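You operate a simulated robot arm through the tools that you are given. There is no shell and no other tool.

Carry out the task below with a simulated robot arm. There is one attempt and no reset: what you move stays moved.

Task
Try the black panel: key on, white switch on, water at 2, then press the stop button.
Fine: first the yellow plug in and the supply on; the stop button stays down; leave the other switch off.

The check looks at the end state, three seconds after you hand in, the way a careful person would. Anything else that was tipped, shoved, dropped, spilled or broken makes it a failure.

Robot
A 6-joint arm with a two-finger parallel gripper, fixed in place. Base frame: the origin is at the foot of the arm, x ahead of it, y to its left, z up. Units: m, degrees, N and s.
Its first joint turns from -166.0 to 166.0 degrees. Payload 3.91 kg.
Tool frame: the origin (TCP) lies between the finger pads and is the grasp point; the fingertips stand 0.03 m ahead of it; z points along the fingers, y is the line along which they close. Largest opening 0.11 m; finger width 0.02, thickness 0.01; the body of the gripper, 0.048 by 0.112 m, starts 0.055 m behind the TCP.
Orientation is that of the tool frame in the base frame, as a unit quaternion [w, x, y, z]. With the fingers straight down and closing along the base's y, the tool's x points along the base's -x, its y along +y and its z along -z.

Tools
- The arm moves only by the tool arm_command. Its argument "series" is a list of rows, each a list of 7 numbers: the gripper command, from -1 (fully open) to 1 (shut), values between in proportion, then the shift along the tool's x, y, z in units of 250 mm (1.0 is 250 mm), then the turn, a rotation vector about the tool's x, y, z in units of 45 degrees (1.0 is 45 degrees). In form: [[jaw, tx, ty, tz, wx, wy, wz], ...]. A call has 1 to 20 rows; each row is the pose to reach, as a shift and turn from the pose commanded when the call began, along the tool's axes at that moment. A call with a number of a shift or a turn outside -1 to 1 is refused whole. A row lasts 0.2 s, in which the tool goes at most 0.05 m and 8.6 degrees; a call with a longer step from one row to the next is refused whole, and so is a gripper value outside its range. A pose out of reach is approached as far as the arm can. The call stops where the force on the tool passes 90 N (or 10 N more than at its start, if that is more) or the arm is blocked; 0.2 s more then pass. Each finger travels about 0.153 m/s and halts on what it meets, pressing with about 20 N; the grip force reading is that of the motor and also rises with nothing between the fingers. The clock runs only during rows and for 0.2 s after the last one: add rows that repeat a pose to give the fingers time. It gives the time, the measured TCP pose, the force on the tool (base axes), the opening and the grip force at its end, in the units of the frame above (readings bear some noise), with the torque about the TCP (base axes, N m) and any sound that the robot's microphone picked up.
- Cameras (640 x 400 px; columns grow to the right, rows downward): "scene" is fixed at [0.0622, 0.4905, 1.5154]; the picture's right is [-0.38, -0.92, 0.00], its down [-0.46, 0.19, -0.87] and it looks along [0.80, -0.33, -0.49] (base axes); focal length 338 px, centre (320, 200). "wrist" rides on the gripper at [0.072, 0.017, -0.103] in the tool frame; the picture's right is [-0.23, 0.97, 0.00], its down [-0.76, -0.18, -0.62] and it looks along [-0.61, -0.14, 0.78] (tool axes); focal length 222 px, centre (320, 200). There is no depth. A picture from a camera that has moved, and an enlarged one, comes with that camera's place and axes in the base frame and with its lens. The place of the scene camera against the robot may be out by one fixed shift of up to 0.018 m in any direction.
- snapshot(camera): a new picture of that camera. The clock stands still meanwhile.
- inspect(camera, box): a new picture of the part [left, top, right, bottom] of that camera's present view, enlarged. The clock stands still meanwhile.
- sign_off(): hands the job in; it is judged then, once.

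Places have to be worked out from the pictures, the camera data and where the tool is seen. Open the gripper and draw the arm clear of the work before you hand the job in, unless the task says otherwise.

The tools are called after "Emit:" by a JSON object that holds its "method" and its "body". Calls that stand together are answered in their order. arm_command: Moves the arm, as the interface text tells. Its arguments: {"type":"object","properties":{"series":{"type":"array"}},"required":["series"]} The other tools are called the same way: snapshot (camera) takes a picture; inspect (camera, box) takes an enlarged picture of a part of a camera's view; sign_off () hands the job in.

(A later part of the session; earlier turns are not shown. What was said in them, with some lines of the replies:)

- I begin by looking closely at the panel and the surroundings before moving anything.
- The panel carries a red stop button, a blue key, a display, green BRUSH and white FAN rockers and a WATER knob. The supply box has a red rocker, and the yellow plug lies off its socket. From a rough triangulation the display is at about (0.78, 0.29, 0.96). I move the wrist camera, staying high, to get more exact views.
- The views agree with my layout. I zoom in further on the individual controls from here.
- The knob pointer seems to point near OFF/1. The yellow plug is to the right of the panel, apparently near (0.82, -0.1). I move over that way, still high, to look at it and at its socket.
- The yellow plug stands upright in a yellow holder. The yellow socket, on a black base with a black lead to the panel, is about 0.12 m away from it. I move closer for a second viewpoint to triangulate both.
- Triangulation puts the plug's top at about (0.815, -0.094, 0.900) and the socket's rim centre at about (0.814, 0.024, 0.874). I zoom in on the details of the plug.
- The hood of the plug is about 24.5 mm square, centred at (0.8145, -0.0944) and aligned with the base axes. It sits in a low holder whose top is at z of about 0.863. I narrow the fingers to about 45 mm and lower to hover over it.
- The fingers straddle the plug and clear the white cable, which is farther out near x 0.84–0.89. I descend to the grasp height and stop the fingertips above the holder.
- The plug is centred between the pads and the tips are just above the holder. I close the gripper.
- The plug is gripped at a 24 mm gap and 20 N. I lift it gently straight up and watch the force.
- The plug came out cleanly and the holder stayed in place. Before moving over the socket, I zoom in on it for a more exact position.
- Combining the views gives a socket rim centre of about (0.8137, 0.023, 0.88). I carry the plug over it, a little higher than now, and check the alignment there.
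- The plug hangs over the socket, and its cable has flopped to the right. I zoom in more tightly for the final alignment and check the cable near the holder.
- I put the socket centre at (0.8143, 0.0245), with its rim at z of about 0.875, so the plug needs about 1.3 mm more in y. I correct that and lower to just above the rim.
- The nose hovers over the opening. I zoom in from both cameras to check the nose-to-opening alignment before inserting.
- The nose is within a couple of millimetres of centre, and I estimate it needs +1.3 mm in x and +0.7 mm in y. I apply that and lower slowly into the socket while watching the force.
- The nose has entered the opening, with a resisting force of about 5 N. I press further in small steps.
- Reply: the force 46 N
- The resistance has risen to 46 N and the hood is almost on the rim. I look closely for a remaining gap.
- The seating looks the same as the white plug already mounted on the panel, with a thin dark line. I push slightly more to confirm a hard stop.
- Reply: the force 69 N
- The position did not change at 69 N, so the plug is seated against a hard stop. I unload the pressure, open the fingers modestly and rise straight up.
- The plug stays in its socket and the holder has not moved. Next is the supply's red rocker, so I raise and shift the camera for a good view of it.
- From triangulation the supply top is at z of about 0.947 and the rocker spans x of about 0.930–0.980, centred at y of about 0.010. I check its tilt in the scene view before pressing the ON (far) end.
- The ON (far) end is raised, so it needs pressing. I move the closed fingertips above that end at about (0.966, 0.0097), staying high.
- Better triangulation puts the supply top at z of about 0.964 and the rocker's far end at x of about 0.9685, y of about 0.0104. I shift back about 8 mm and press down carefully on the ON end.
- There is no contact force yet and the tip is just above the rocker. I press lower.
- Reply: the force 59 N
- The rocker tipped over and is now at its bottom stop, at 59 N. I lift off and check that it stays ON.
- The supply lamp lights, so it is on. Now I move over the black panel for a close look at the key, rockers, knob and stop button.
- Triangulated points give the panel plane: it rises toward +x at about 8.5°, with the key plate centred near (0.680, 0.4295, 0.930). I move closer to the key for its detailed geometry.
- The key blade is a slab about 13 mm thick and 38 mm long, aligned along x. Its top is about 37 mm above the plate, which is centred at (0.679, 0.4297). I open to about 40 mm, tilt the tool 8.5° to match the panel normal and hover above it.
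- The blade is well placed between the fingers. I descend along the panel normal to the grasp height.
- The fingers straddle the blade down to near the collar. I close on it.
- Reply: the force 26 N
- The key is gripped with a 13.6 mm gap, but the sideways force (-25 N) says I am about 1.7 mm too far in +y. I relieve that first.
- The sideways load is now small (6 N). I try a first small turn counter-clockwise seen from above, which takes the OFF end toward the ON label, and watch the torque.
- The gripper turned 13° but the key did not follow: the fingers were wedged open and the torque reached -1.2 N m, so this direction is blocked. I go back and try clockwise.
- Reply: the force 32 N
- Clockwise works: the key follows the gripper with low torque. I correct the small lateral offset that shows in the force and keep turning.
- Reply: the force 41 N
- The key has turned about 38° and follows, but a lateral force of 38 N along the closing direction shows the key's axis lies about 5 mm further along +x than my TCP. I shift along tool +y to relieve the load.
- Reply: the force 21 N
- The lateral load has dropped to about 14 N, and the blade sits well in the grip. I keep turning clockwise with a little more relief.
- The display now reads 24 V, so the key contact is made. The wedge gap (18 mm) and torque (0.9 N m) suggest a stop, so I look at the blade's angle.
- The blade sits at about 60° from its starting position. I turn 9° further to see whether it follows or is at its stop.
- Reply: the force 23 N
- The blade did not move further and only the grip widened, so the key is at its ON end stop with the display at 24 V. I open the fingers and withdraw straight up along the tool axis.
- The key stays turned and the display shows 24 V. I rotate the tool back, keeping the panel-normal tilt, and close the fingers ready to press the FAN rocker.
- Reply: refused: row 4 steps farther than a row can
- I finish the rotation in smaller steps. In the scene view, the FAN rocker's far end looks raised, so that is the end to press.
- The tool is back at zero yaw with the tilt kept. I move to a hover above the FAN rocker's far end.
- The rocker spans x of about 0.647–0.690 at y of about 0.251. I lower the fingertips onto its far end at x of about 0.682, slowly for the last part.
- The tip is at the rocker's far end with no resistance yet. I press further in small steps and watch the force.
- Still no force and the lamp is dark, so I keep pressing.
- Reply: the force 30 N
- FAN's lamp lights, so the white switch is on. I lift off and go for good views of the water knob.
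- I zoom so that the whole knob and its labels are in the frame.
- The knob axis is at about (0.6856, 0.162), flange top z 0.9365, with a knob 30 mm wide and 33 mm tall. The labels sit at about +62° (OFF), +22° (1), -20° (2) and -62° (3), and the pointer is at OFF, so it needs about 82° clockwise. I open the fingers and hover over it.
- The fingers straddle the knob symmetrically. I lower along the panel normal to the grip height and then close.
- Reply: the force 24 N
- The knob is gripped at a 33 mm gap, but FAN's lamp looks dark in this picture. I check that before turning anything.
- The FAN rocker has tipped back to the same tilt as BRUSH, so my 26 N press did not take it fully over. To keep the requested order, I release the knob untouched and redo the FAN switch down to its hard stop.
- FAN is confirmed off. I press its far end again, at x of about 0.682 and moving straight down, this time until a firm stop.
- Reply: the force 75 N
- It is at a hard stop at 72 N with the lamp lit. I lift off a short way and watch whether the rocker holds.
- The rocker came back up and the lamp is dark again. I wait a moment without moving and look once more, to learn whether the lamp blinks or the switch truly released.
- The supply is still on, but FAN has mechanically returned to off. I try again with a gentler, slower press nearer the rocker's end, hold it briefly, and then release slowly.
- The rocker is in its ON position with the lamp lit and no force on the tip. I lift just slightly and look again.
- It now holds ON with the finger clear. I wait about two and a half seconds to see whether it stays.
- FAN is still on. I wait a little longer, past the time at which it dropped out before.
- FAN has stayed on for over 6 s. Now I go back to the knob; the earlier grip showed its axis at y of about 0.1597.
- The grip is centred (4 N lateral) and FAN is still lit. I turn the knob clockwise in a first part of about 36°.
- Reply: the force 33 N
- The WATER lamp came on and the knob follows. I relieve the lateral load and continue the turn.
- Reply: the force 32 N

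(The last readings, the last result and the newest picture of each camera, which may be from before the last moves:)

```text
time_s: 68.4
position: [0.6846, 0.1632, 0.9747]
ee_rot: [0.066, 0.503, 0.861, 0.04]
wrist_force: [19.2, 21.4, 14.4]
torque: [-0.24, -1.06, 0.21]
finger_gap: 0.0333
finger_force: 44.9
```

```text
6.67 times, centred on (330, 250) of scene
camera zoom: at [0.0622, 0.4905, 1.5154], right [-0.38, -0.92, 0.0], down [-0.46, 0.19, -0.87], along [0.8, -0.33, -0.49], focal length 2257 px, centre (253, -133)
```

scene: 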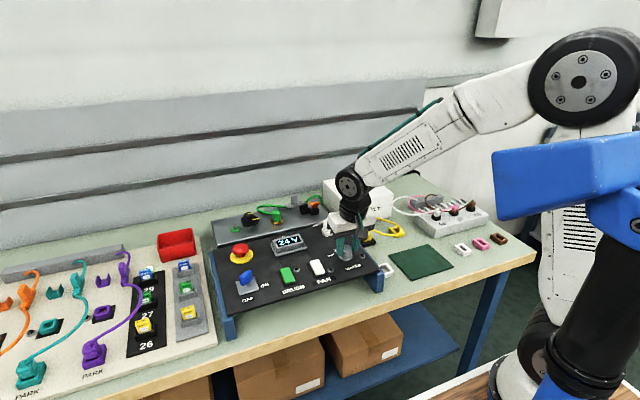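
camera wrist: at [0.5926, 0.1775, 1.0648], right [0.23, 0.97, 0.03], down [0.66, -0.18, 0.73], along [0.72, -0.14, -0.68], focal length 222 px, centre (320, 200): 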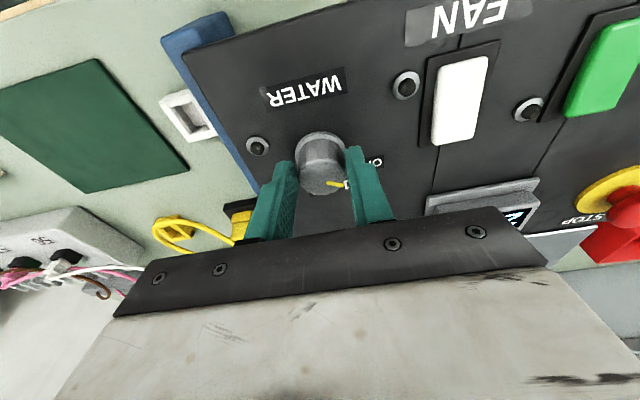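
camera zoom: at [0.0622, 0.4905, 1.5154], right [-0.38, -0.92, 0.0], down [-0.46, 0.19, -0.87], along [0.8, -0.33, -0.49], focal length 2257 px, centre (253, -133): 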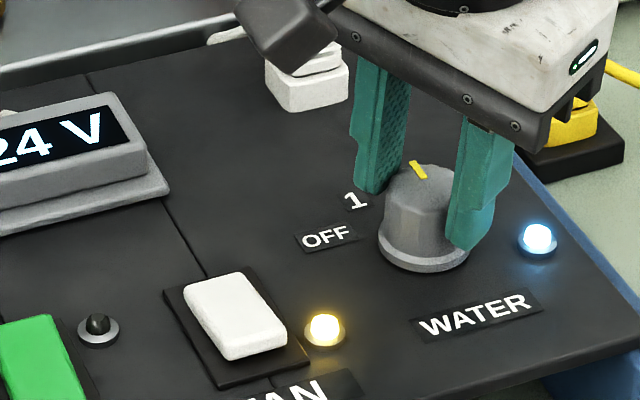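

The knob is at about 60° of turn, with about 21° to go. I relieve the load again and finish toward "2".

Emit:
{"method": "arm_command", "body": {"series": [[0.7, 0, 0.008, 0, 0, 0, 0], [0.7, 0, 0.009, 0, 0, 0, 0.15], [0.7, 0, 0.01, 0, 0, 0, 0.3], [0.7, 0, 0.01, 0, 0, 0, 0.47], [0.7, 0, 0.01, 0, 0, 0, 0.47]]}}

Emit:
{"method": "inspect", "body": {"camera": "wrist", "box": [240, 90, 400, 210]}}

Emit:
{"method": "inspect", "body": {"camera": "scene", "box": [320, 230, 360, 270]}}

```text
time_s: 69.6
position: [0.6852, 0.1636, 0.9747]
ee_rot: [0.057, 0.652, 0.754, 0.049]
wrist_force: [20.8, 5.6, 12.1]
torque: [-0.7, -0.61, 0.12]
finger_gap: 0.0334
finger_force: 44.0
```

```text
3.33 times, centred on (320, 150) of wrist
camera zoom: at [0.6745, 0.2385, 1.0778], right [0.99, -0.08, 0.15], down [-0.16, -0.78, 0.61], along [0.07, -0.62, -0.78], focal length 740 px, centre (320, 367)
```

zoom: 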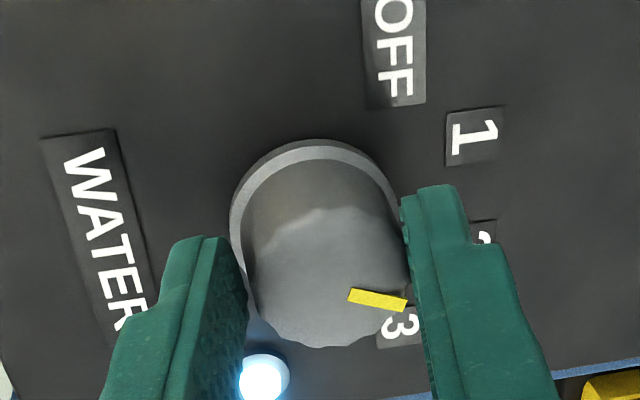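

```text
10.00 times, centred on (340, 250) of scene
camera zoom: at [0.0622, 0.4905, 1.5154], right [-0.38, -0.92, 0.0], down [-0.46, 0.19, -0.87], along [0.8, -0.33, -0.49], focal length 3385 px, centre (120, -300)
```

zoom: 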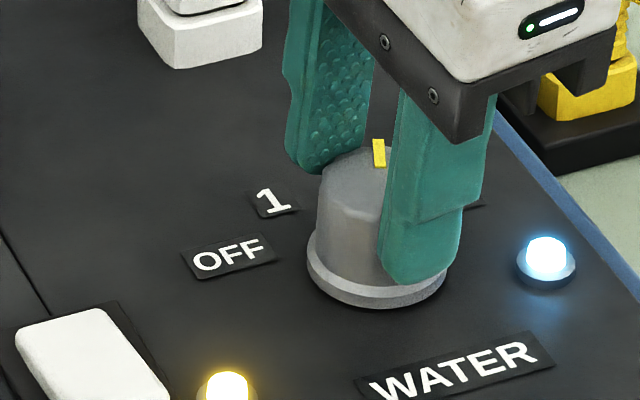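

The gripper has turned about 82°, but the pointer lags it by about 5° because of slip in the grip. I add about 5°, then release and look at the pointer.

Emit:
{"method": "arm_command", "body": {"series": [[0.7, 0, 0.005, 0, 0, 0, 0.06], [0.7, 0, 0.005, 0, 0, 0, 0.11], [0.7, 0, 0.005, 0, 0, 0, 0.11], [0.4, 0, 0.005, 0, 0, 0, 0.11], [0.15, 0, 0.005, 0, 0, 0, 0.11], [0.09, 0, 0.005, 0, 0, 0, 0.11], [0.09, 0, 0.005, -0.1, 0, 0, 0.11], [0.09, 0, 0.005, -0.25, 0, 0, 0.11], [0.09, 0, 0.005, -0.35, 0, 0, 0.11]]}}

Emit:
{"method": "snapshot", "body": {"camera": "wrist"}}

Emit:
{"method": "inspect", "body": {"camera": "wrist", "box": [260, 70, 400, 170]}}

Emit:
{"method": "inspect", "body": {"camera": "scene", "box": [290, 220, 370, 280]}}

```text
time_s: 71.6
position: [0.6733, 0.163, 1.0627]
ee_rot: [0.055, 0.683, 0.726, 0.052]
wrist_force: [-0.3, 0.3, 0.6]
torque: [-0.01, 0.0, 0.01]
finger_gap: 0.0503
finger_force: 0.0
```

```text
taken
camera wrist: at [0.6683, 0.2374, 1.1654], right [0.97, -0.17, 0.15], down [-0.22, -0.77, 0.6], along [0.01, -0.61, -0.79], focal length 222 px, centre (320, 200)
```

wrist: 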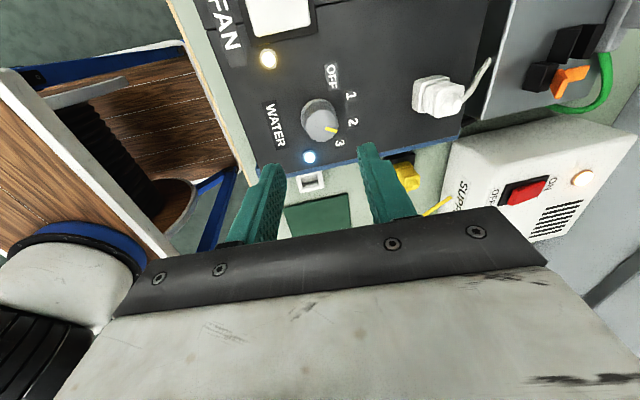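

```text
4.00 times, centred on (330, 120) of wrist
camera zoom: at [0.6683, 0.2374, 1.1654], right [0.97, -0.17, 0.15], down [-0.22, -0.77, 0.6], along [0.01, -0.61, -0.79], focal length 888 px, centre (280, 520)
```

zoom: 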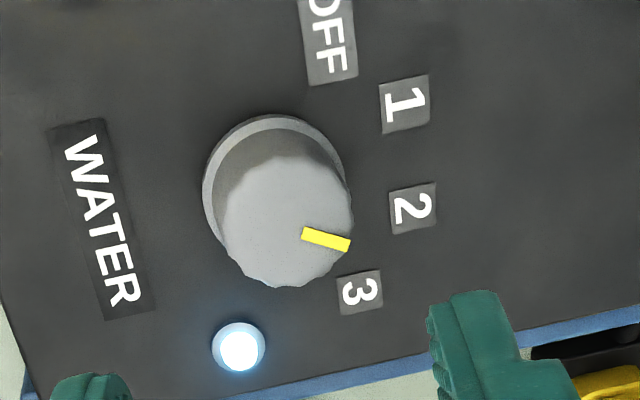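

```text
6.67 times, centred on (330, 250) of scene
camera zoom: at [0.0622, 0.4905, 1.5154], right [-0.38, -0.92, 0.0], down [-0.46, 0.19, -0.87], along [0.8, -0.33, -0.49], focal length 2257 px, centre (253, -133)
```

zoom: 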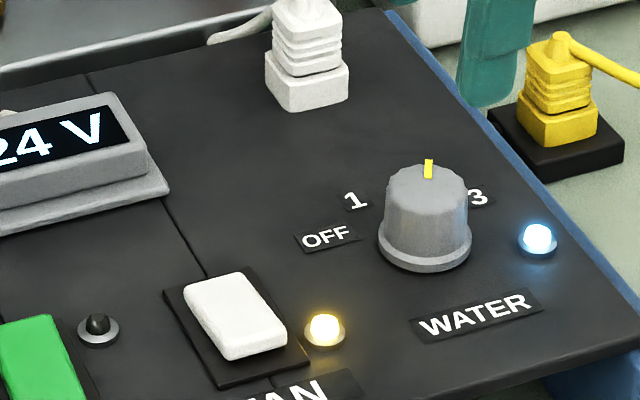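

The pointer is near "2", perhaps a few degrees past it. I zoom in for a precise measurement.

Emit:
{"method": "inspect", "body": {"camera": "wrist", "box": [300, 90, 370, 150]}}

Emit:
{"method": "inspect", "body": {"camera": "scene", "box": [330, 235, 360, 265]}}

```text
6.67 times, centred on (335, 120) of wrist
camera zoom: at [0.6683, 0.2374, 1.1654], right [0.97, -0.17, 0.15], down [-0.22, -0.77, 0.6], along [0.01, -0.61, -0.79], focal length 1481 px, centre (220, 733)
```

zoom: 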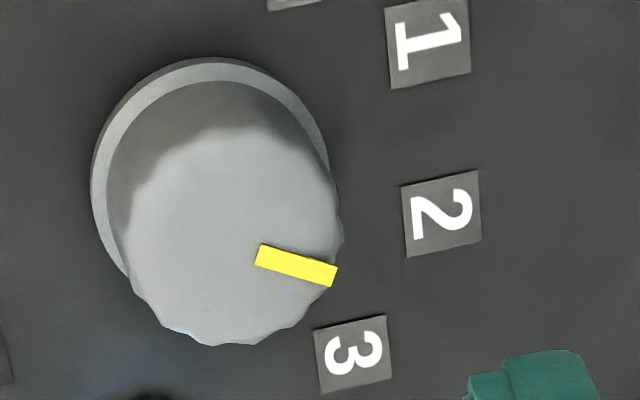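

```text
13.33 times, centred on (345, 250) of scene
camera zoom: at [0.0622, 0.4905, 1.5154], right [-0.38, -0.92, 0.0], down [-0.46, 0.19, -0.87], along [0.8, -0.33, -0.49], focal length 4513 px, centre (-13, -467)
```

zoom: 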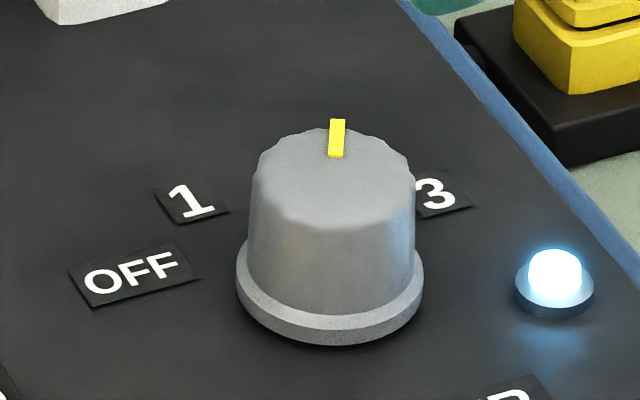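

Measured from both cameras, the pointer is about 27° past 12 o'clock while label "2" is at about 20°, so I overshot by roughly 7°. I re-grip the knob and turn it back by about 7.5°.

Emit:
{"method": "arm_command", "body": {"series": [[0.09, 0, 0.004, 0.12, 0, 0, 0], [0.09, 0, 0.004, 0.24, 0, 0, 0], [0.09, 0, 0.004, 0.345, 0, 0, 0], [0.3, 0, 0.004, 0.345, 0, 0, 0], [0.5, 0, 0.004, 0.345, 0, 0, 0], [0.6, 0, 0.004, 0.345, 0, 0, 0], [0.6, 0, 0.004, 0.345, 0, 0, 0]]}}

Emit:
{"method": "inspect", "body": {"camera": "wrist", "box": [240, 90, 400, 210]}}

```text
time_s: 73.2
position: [0.6854, 0.164, 0.9782]
ee_rot: [0.055, 0.684, 0.726, 0.051]
wrist_force: [-8.0, -0.8, -0.5]
torque: [0.01, 0.67, -0.05]
finger_gap: 0.0329
finger_force: 45.3
```

```text
3.33 times, centred on (320, 150) of wrist
camera zoom: at [0.6813, 0.2374, 1.08], right [0.97, -0.17, 0.15], down [-0.22, -0.77, 0.6], along [0.01, -0.61, -0.79], focal length 740 px, centre (320, 367)
```

zoom: 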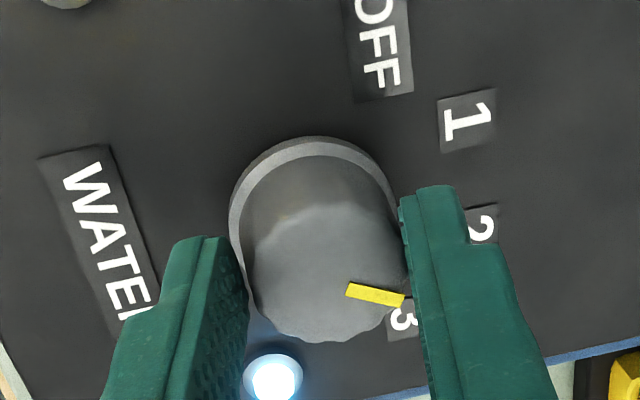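

Gripped with little load. I turn back about 7.5° counter-clockwise, then release and rise to check.

Emit:
{"method": "arm_command", "body": {"series": [[0.7, 0, 0, 0, 0, 0, -0.08], [0.7, 0, 0, 0, 0, 0, -0.165], [0.7, 0, 0, 0, 0, 0, -0.165], [0.4, 0, 0, 0, 0, 0, -0.165], [0.15, 0, 0, 0, 0, 0, -0.165], [0.09, 0, 0, 0, 0, 0, -0.165], [0.09, 0, 0, -0.1, 0, 0, -0.165], [0.09, 0, 0, -0.25, 0, 0, -0.165], [0.09, 0, 0, -0.35, 0, 0, -0.165]]}}

Emit:
{"method": "inspect", "body": {"camera": "wrist", "box": [300, 90, 370, 150]}}

Emit:
{"method": "inspect", "body": {"camera": "scene", "box": [330, 235, 360, 265]}}

Emit:
{"method": "snapshot", "body": {"camera": "scene"}}

```text
time_s: 75.2
position: [0.6719, 0.1652, 1.0627]
ee_rot: [0.058, 0.635, 0.769, 0.048]
wrist_force: [-0.4, 0.3, -0.3]
torque: [-0.03, 0.02, -0.02]
finger_gap: 0.05
finger_force: 0.0
```

```text
6.67 times, centred on (335, 120) of wrist
camera zoom: at [0.6591, 0.2395, 1.1651], right [0.99, -0.04, 0.15], down [-0.12, -0.78, 0.61], along [0.09, -0.62, -0.78], focal length 1481 px, centre (220, 733)
```

zoom: 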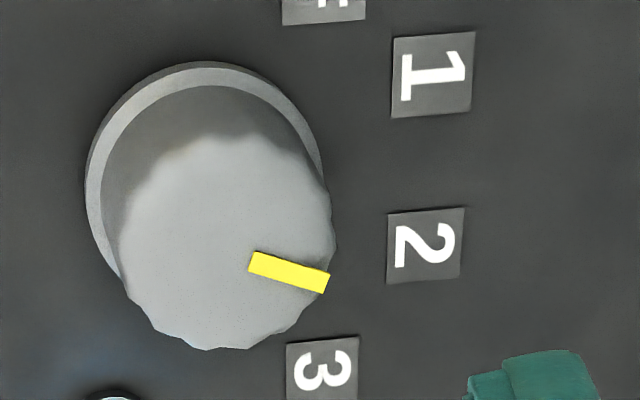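

```text
13.33 times, centred on (345, 250) of scene
camera zoom: at [0.0622, 0.4905, 1.5154], right [-0.38, -0.92, 0.0], down [-0.46, 0.19, -0.87], along [0.8, -0.33, -0.49], focal length 4513 px, centre (-13, -467)
```

zoom: 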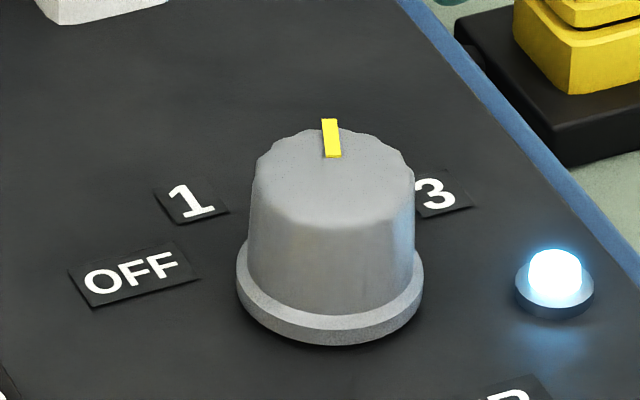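

```text
taken
```

scene: 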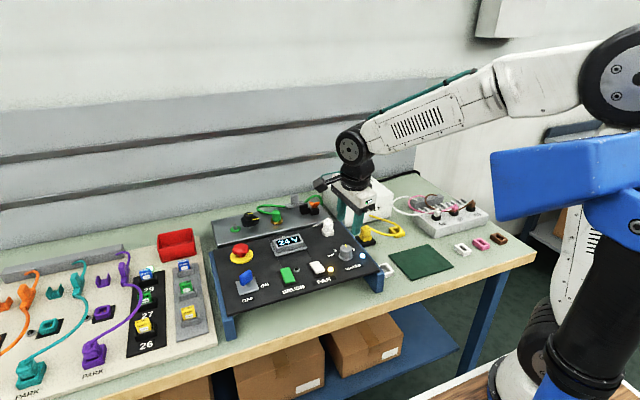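

The pointer now matches "2" (about -20°) and the WATER lamp is on. Next is the stop button: I raise, rotate the tool back and close the fingers, checking FAN meanwhile.

Emit:
{"method": "arm_command", "body": {"series": [[0.4, 0, 0, -0.1, 0, 0, -0.18], [0.8, 0, 0, -0.2, 0, 0, -0.36], [1, 0, 0, -0.25, 0, 0, -0.54], [1, 0, 0, -0.25, 0, 0, -0.72], [1, 0, 0, -0.25, 0, 0, -0.9], [1, 0, 0, -0.25, 0, 0, -0.9]]}}

Emit:
{"method": "arm_command", "body": {"series": [[1, 0, 0, 0, 0, 0, -0.18], [1, 0, 0, 0, 0, 0, -0.36], [1, 0, 0, 0, 0, 0, -0.54], [1, 0, 0, 0, 0, 0, -0.7], [1, 0, 0, 0, 0, 0, -0.858], [1, 0, 0, 0, 0, 0, -0.858]]}}

Emit:
{"method": "inspect", "body": {"camera": "scene", "box": [220, 220, 380, 310]}}

```text
time_s: 76.6
position: [0.6635, 0.1656, 1.1258]
ee_rot: [0.07, 0.329, 0.941, 0.026]
wrist_force: [0.4, 0.0, 0.3]
torque: [0.02, 0.02, 0.02]
finger_gap: 0.0001
finger_force: 20.0
```

```text
time_s: 78.0
position: [0.6641, 0.1633, 1.1251]
ee_rot: [0.074, 0.001, 0.997, 0.001]
wrist_force: [-0.3, 0.0, 0.1]
torque: [0.01, 0.01, 0.02]
finger_gap: 0.0
finger_force: 20.3
```

```text
4.00 times, centred on (300, 265) of scene
camera zoom: at [0.0622, 0.4905, 1.5154], right [-0.38, -0.92, 0.0], down [-0.46, 0.19, -0.87], along [0.8, -0.33, -0.49], focal length 1354 px, centre (400, -60)
```

zoom: 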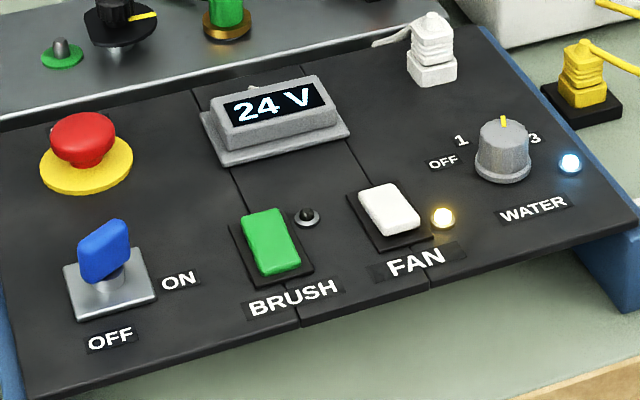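

The panel shows 24 V, FAN lit and WATER lit at 2. I move toward the stop button for a measured view.

Emit:
{"method": "arm_command", "body": {"series": [[1, -0.06, 0.14, 0.01, 0, 0, 0], [1, -0.12, 0.28, 0.02, 0, 0, 0], [1, -0.18, 0.42, 0.03, 0, 0, 0], [1, -0.24, 0.56, 0.04, 0, 0, 0], [1, -0.3, 0.667, 0.0455, 0, 0, 0], [1, -0.3, 0.667, 0.0455, 0, 0, 0]]}}

Emit:
{"method": "snapshot", "body": {"camera": "wrist"}}

Emit:
{"method": "inspect", "body": {"camera": "wrist", "box": [350, 80, 510, 200]}}

```text
time_s: 79.4
position: [0.7395, 0.3294, 1.1259]
ee_rot: [0.075, 0.0, 0.997, 0.001]
wrist_force: [0.3, 0.4, -0.1]
torque: [0.01, 0.0, 0.01]
finger_gap: 0.0001
finger_force: 19.5
```

```text
taken
camera wrist: at [0.6517, 0.3485, 1.2165], right [0.23, 0.97, 0.03], down [0.66, -0.18, 0.73], along [0.72, -0.14, -0.68], focal length 222 px, centre (320, 200)
```

wrist: 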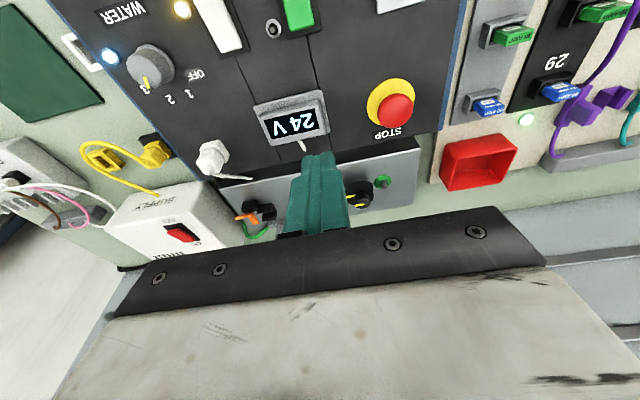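

```text
3.33 times, centred on (430, 140) of wrist
camera zoom: at [0.6517, 0.3485, 1.2165], right [0.23, 0.97, 0.03], down [0.66, -0.18, 0.73], along [0.72, -0.14, -0.68], focal length 740 px, centre (-47, 400)
```

zoom: 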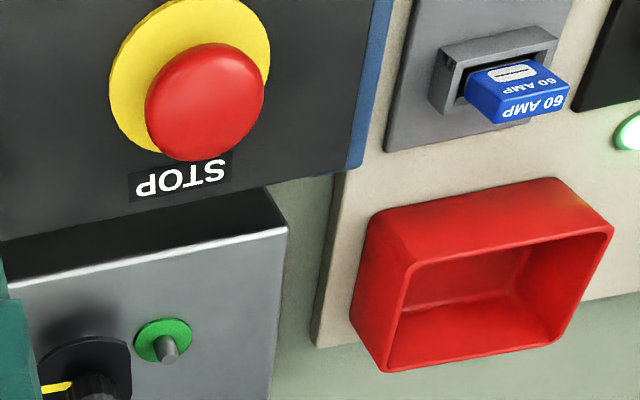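

The stop button's flange is centred at about (0.787, 0.412, 0.952), with a 40 mm red mushroom above it. I hover the closed fingertips over it along the panel normal.

Emit:
{"method": "arm_command", "body": {"series": [[1, -0.03, 0.12, 0.08, 0, 0, 0], [1, -0.06, 0.23, 0.18, 0, 0, 0], [1, -0.085, 0.33, 0.28, 0, 0, 0], [1, -0.085, 0.33, 0.398, 0, 0, 0], [1, -0.085, 0.33, 0.398, 0, 0, 0]]}}

Emit:
{"method": "inspect", "body": {"camera": "wrist", "box": [250, 100, 410, 200]}}

Emit:
{"method": "inspect", "body": {"camera": "scene", "box": [210, 210, 290, 290]}}

```text
time_s: 80.6
position: [0.7745, 0.4133, 1.03]
ee_rot: [0.075, 0.0, 0.997, 0.001]
wrist_force: [0.2, -0.4, -0.2]
torque: [-0.01, -0.01, -0.03]
finger_gap: 0.0
finger_force: 20.0
```

```text
4.00 times, centred on (330, 150) of wrist
camera zoom: at [0.687, 0.4302, 1.1211], right [0.23, 0.97, 0.04], down [0.66, -0.18, 0.73], along [0.72, -0.14, -0.68], focal length 888 px, centre (280, 400)
```

zoom: 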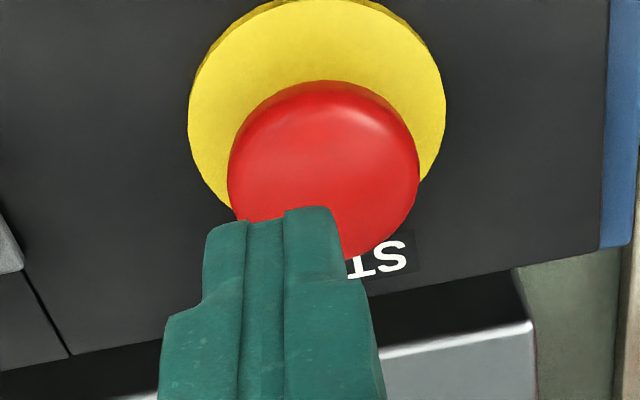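

```text
5.00 times, centred on (250, 250) of scene
camera zoom: at [0.0622, 0.4905, 1.5154], right [-0.38, -0.92, 0.0], down [-0.46, 0.19, -0.87], along [0.8, -0.33, -0.49], focal length 1692 px, centre (670, -50)
```

zoom: 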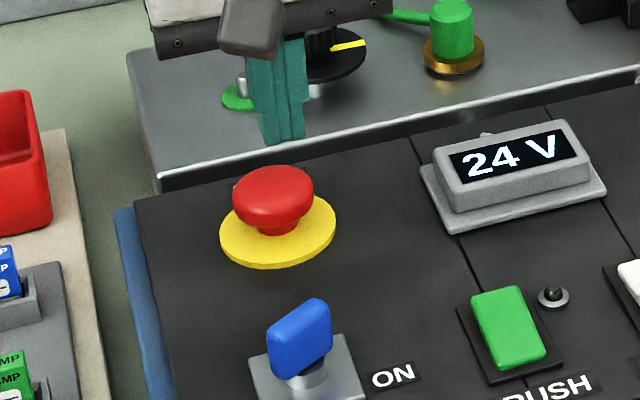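

Comparing views with a wider y-baseline, the button is really at about (0.801, 0.4205) and the panel is essentially horizontal at z of about 0.926. That also agrees with the force-derived key and knob axes. I straighten the tool to vertical and reposition above the button.

Emit:
{"method": "arm_command", "body": {"series": [[1, -0.03, 0.01, 0.0, 0, 0.06, 0], [1, -0.06, 0.02, 0.02, 0, 0.12, 0], [1, -0.099, 0.029, 0.055, 0, 0.189, 0], [1, -0.099, 0.029, 0.055, 0, 0.189, 0]]}}

Emit:
{"method": "inspect", "body": {"camera": "wrist", "box": [250, 80, 410, 200]}}

Emit:
{"method": "inspect", "body": {"camera": "scene", "box": [210, 210, 290, 290]}}

```text
time_s: 81.6
position: [0.8022, 0.4212, 1.0209]
ee_rot: [0.001, 0.001, 1.0, 0.0]
wrist_force: [0.0, 0.2, -0.5]
torque: [0.01, 0.0, 0.01]
finger_gap: 0.0
finger_force: 20.0
```

```text
3.33 times, centred on (330, 140) of wrist
camera zoom: at [0.7282, 0.4379, 1.1231], right [0.23, 0.97, 0.0], down [0.76, -0.18, 0.62], along [0.61, -0.14, -0.78], focal length 740 px, centre (287, 400)
```

zoom: 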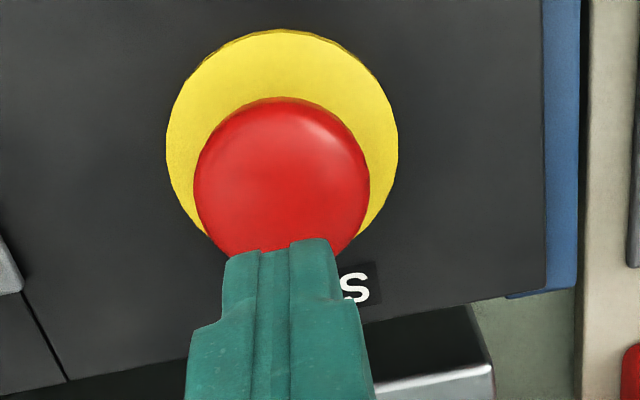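

```text
5.00 times, centred on (250, 250) of scene
camera zoom: at [0.0622, 0.4905, 1.5154], right [-0.38, -0.92, 0.0], down [-0.46, 0.19, -0.87], along [0.8, -0.33, -0.49], focal length 1692 px, centre (670, -50)
```

zoom: 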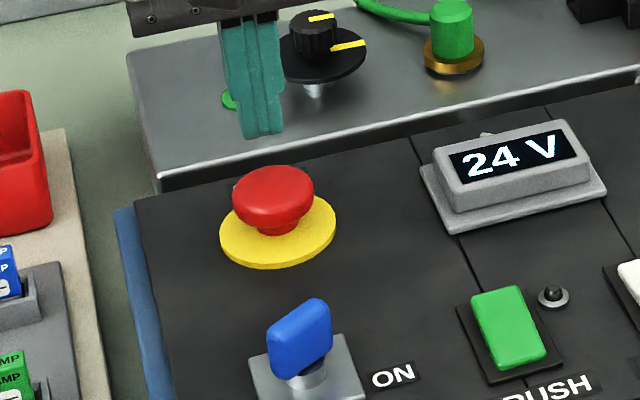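

From this vertical view the button's axis is at about (0.7955, 0.4205), with the red top at z of about 0.957. I correct x and press down slowly.

Emit:
{"method": "arm_command", "body": {"series": [[1, 0.027, -0.003, 0.0, 0, 0, 0], [1, 0.027, -0.003, 0.06, 0, 0, 0], [1, 0.027, -0.003, 0.1, 0, 0, 0], [1, 0.027, -0.003, 0.115, 0, 0, 0], [1, 0.027, -0.003, 0.13, 0, 0, 0]]}}

Emit:
{"method": "inspect", "body": {"camera": "scene", "box": [210, 210, 290, 290]}}

```text
time_s: 82.8
position: [0.7959, 0.4205, 0.9881]
ee_rot: [0.002, 0.0, 1.0, 0.001]
wrist_force: [-0.4, -0.9, 4.1]
torque: [0.0, 0.04, 0.04]
finger_gap: 0.0
finger_force: 20.6
```

```text
5.00 times, centred on (250, 250) of scene
camera zoom: at [0.0622, 0.4905, 1.5154], right [-0.38, -0.92, 0.0], down [-0.46, 0.19, -0.87], along [0.8, -0.33, -0.49], focal length 1692 px, centre (670, -50)
```

zoom: 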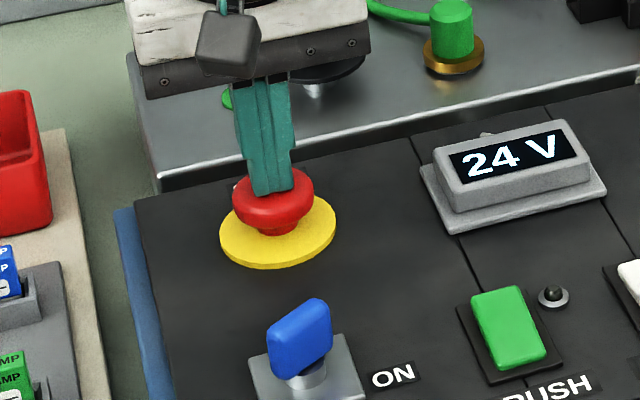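

The tip is on the button at 4 N and centred. I press further to latch it.

Emit:
{"method": "arm_command", "body": {"series": [[1, 0, 0, 0.01, 0, 0, 0], [1, 0, 0, 0.02, 0, 0, 0], [1, 0, 0, 0.03, 0, 0, 0], [1, 0, 0, 0.04, 0, 0, 0]]}}

Emit:
{"method": "inspect", "body": {"camera": "scene", "box": [210, 210, 350, 290]}}

```text
time_s: 83.8
position: [0.7947, 0.42, 0.9811]
ee_rot: [0.002, 0.0, 1.0, 0.002]
wrist_force: [-3.8, -3.0, 27.2]
torque: [-0.12, 0.14, 0.08]
finger_gap: 0.0
finger_force: 20.0
```

```text
4.57 times, centred on (280, 250) of scene
camera zoom: at [0.0622, 0.4905, 1.5154], right [-0.38, -0.92, 0.0], down [-0.46, 0.19, -0.87], along [0.8, -0.33, -0.49], focal length 1548 px, centre (503, -29)
```

zoom: 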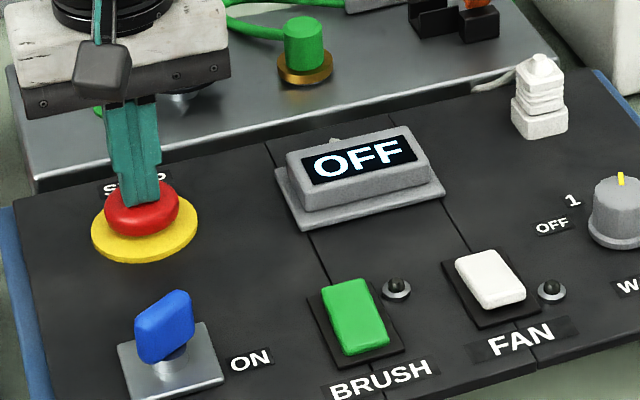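

The display went to OFF, so the stop has acted. I press slightly more to seat the latch, then lift off and see whether it stays down.

Emit:
{"method": "arm_command", "body": {"series": [[1, 0, 0, 0.008, 0, 0, 0], [1, 0, 0, 0.014, 0, 0, 0], [1, 0, 0, 0.014, 0, 0, 0]]}}

Emit:
{"method": "arm_command", "body": {"series": [[1, 0, 0, -0.02, 0, 0, 0], [1, 0, 0, -0.04, 0, 0, 0], [1, 0, 0, -0.1, 0, 0, 0], [1, 0, 0, -0.25, 0, 0, 0], [1, 0, 0, -0.4, 0, 0, 0]]}}

Emit:
{"method": "inspect", "body": {"camera": "scene", "box": [210, 210, 290, 290]}}

Emit:
{"method": "inspect", "body": {"camera": "scene", "box": [220, 220, 380, 310]}}

```text
time_s: 84.6
position: [0.7941, 0.4203, 0.98]
ee_rot: [0.004, 0.0, 1.0, 0.003]
wrist_force: [-0.8, -4.1, 53.6]
torque: [-0.15, 0.03, 0.01]
finger_gap: 0.0
finger_force: 20.1
```

```text
time_s: 85.8
position: [0.7943, 0.4201, 1.0747]
ee_rot: [-0.001, 0.001, 1.0, 0.001]
wrist_force: [0.7, 1.0, -0.7]
torque: [-0.01, -0.02, -0.01]
finger_gap: 0.0
finger_force: 19.7
```

```text
5.00 times, centred on (250, 250) of scene
camera zoom: at [0.0622, 0.4905, 1.5154], right [-0.38, -0.92, 0.0], down [-0.46, 0.19, -0.87], along [0.8, -0.33, -0.49], focal length 1692 px, centre (670, -50)
```

zoom: 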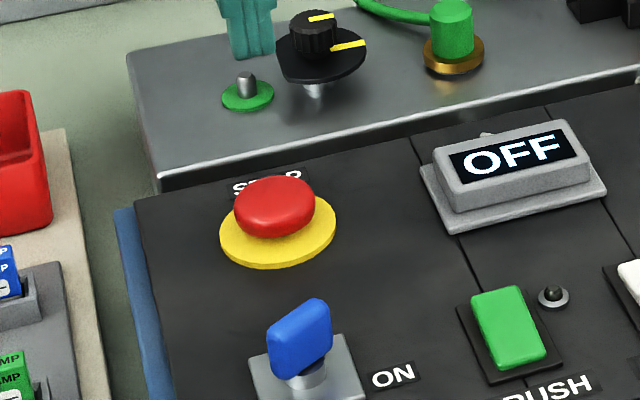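

```text
4.00 times, centred on (300, 265) of scene
camera zoom: at [0.0622, 0.4905, 1.5154], right [-0.38, -0.92, 0.0], down [-0.46, 0.19, -0.87], along [0.8, -0.33, -0.49], focal length 1354 px, centre (400, -60)
```

zoom: 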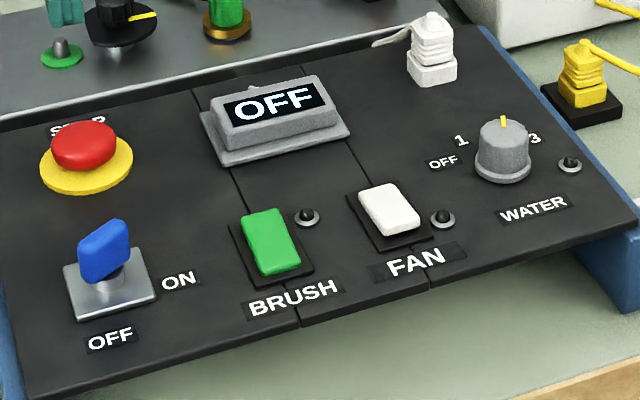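

The button stays down and the display reads OFF. I raise the arm, open the gripper and draw it clear of the work, then do a last check of everything.

Emit:
{"method": "arm_command", "body": {"series": [[1, 0, 0, -0.15, 0, 0, 0], [0.6, 0, 0, -0.3, 0, 0, 0], [0.2, 0.1, -0.06, -0.42, 0, 0, 0], [-0.2, 0.22, -0.16, -0.5, 0, 0, 0], [-0.6, 0.36, -0.28, -0.5, 0, 0, 0], [-1, 0.5, -0.4, -0.5, 0, 0, 0], [-1, 0.64, -0.52, -0.5, 0, 0, 0], [-1, 0.8, -0.6, -0.5, 0, 0, 0], [-1, 0.8, -0.6, -0.5, 0, 0, 0]]}}

Emit:
{"method": "snapshot", "body": {"camera": "scene"}}

Emit:
{"method": "inspect", "body": {"camera": "scene", "box": [290, 235, 370, 295]}}

Emit:
{"method": "inspect", "body": {"camera": "scene", "box": [315, 165, 515, 290]}}

Emit:
{"method": "inspect", "body": {"camera": "scene", "box": [210, 220, 310, 300]}}

Emit:
{"method": "snapshot", "body": {"camera": "wrist"}}

```text
time_s: 87.8
position: [0.5938, 0.2688, 1.1981]
ee_rot: [0.0, 0.002, 1.0, 0.0]
wrist_force: [0.3, -0.9, -0.6]
torque: [0.02, 0.0, 0.01]
finger_gap: 0.1102
finger_force: 0.1
```

```text
taken
```

scene: 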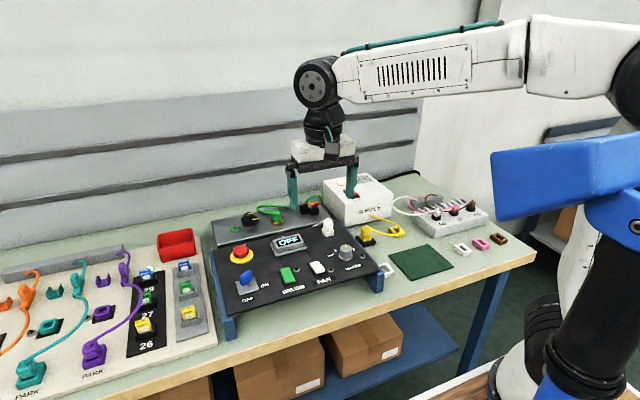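

```text
6.67 times, centred on (330, 265) of scene
camera zoom: at [0.0622, 0.4905, 1.5154], right [-0.38, -0.92, 0.0], down [-0.46, 0.19, -0.87], along [0.8, -0.33, -0.49], focal length 2257 px, centre (253, -233)
```

zoom: 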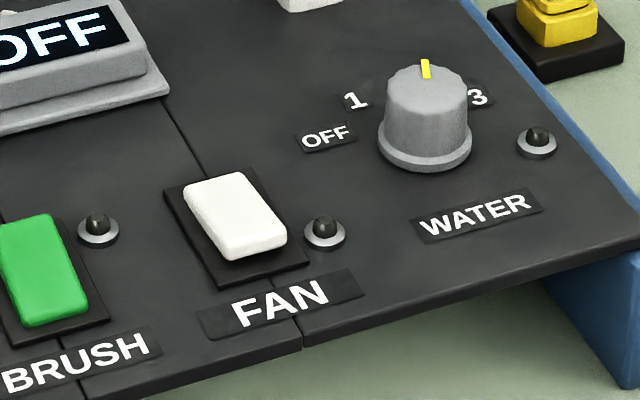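

```text
3.20 times, centred on (415, 228) of scene
camera zoom: at [0.0622, 0.4905, 1.5154], right [-0.38, -0.92, 0.0], down [-0.46, 0.19, -0.87], along [0.8, -0.33, -0.49], focal length 1083 px, centre (16, 112)
```

zoom: 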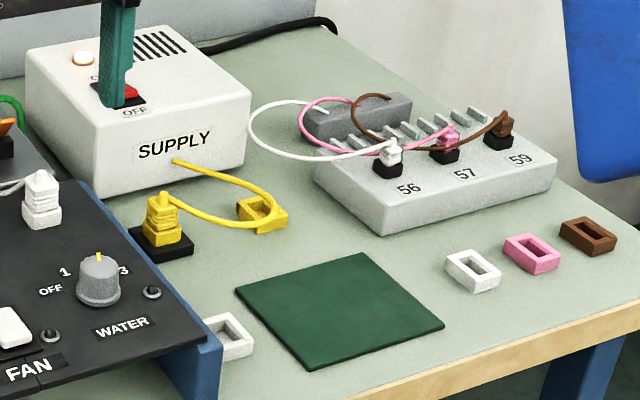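

```text
5.00 times, centred on (260, 260) of scene
camera zoom: at [0.0622, 0.4905, 1.5154], right [-0.38, -0.92, 0.0], down [-0.46, 0.19, -0.87], along [0.8, -0.33, -0.49], focal length 1692 px, centre (620, -100)
```

zoom: 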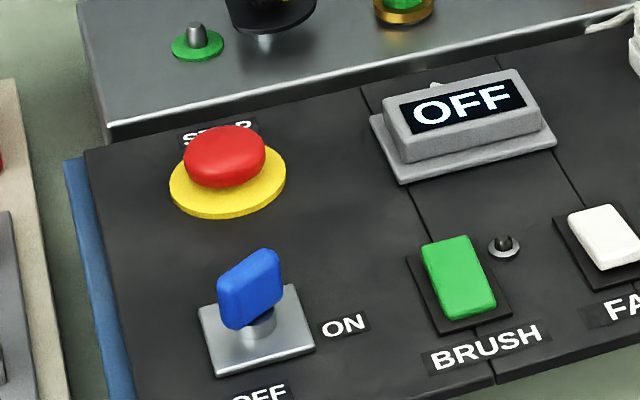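

```text
taken
camera wrist: at [0.521, 0.2862, 1.3014], right [0.23, 0.97, 0.0], down [0.76, -0.18, 0.62], along [0.61, -0.14, -0.78], focal length 222 px, centre (320, 200)
```

wrist: 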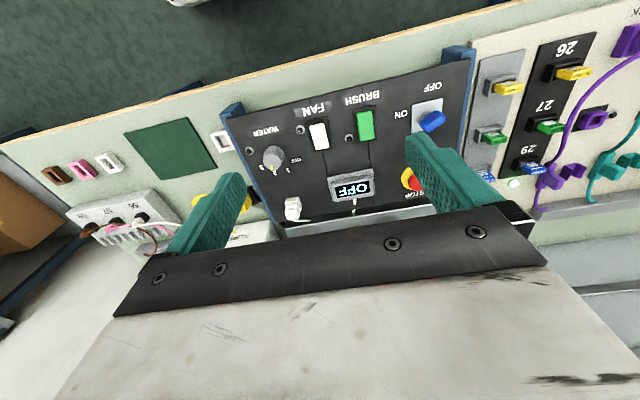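

The final check shows:
- The yellow plug is seated and the supply lamp is lit.
- The key is turned on.
- FAN is tipped on and BRUSH is off.
- The WATER pointer is at 2.
- The stop button is latched down and the display reads OFF.

Nothing else appears disturbed, and the arm is clear with the gripper open, so I hand in.

Emit:
{"method": "sign_off", "body": {}}

```text
The job is handed in.
```

The black panel is set as you asked, and I've handed the job in. The final pictures before hand-in showed:

- **Plug and supply:** the yellow plug is seated in its socket and the supply is on, with its lamp lit.
- **Key:** it is turned clockwise to its end stop. The display read 24 V once it was on.
- **White switch (FAN):** it is on, and its lamp was lit until I pressed stop. It dropped back to off after each of my first two presses. The third press held and was still on about half a minute later, after I had pressed stop.
- **Water:** the pointer is at 2, within about 2° of the mark. I overshot by about 7° at first and turned it back.
- **Green switch (BRUSH):** I left it off.
- **Stop button:** I pressed it last. It stayed down and the display went to OFF.

I saw nothing else tipped or moved. The gripper is open and the arm is clear of the work.
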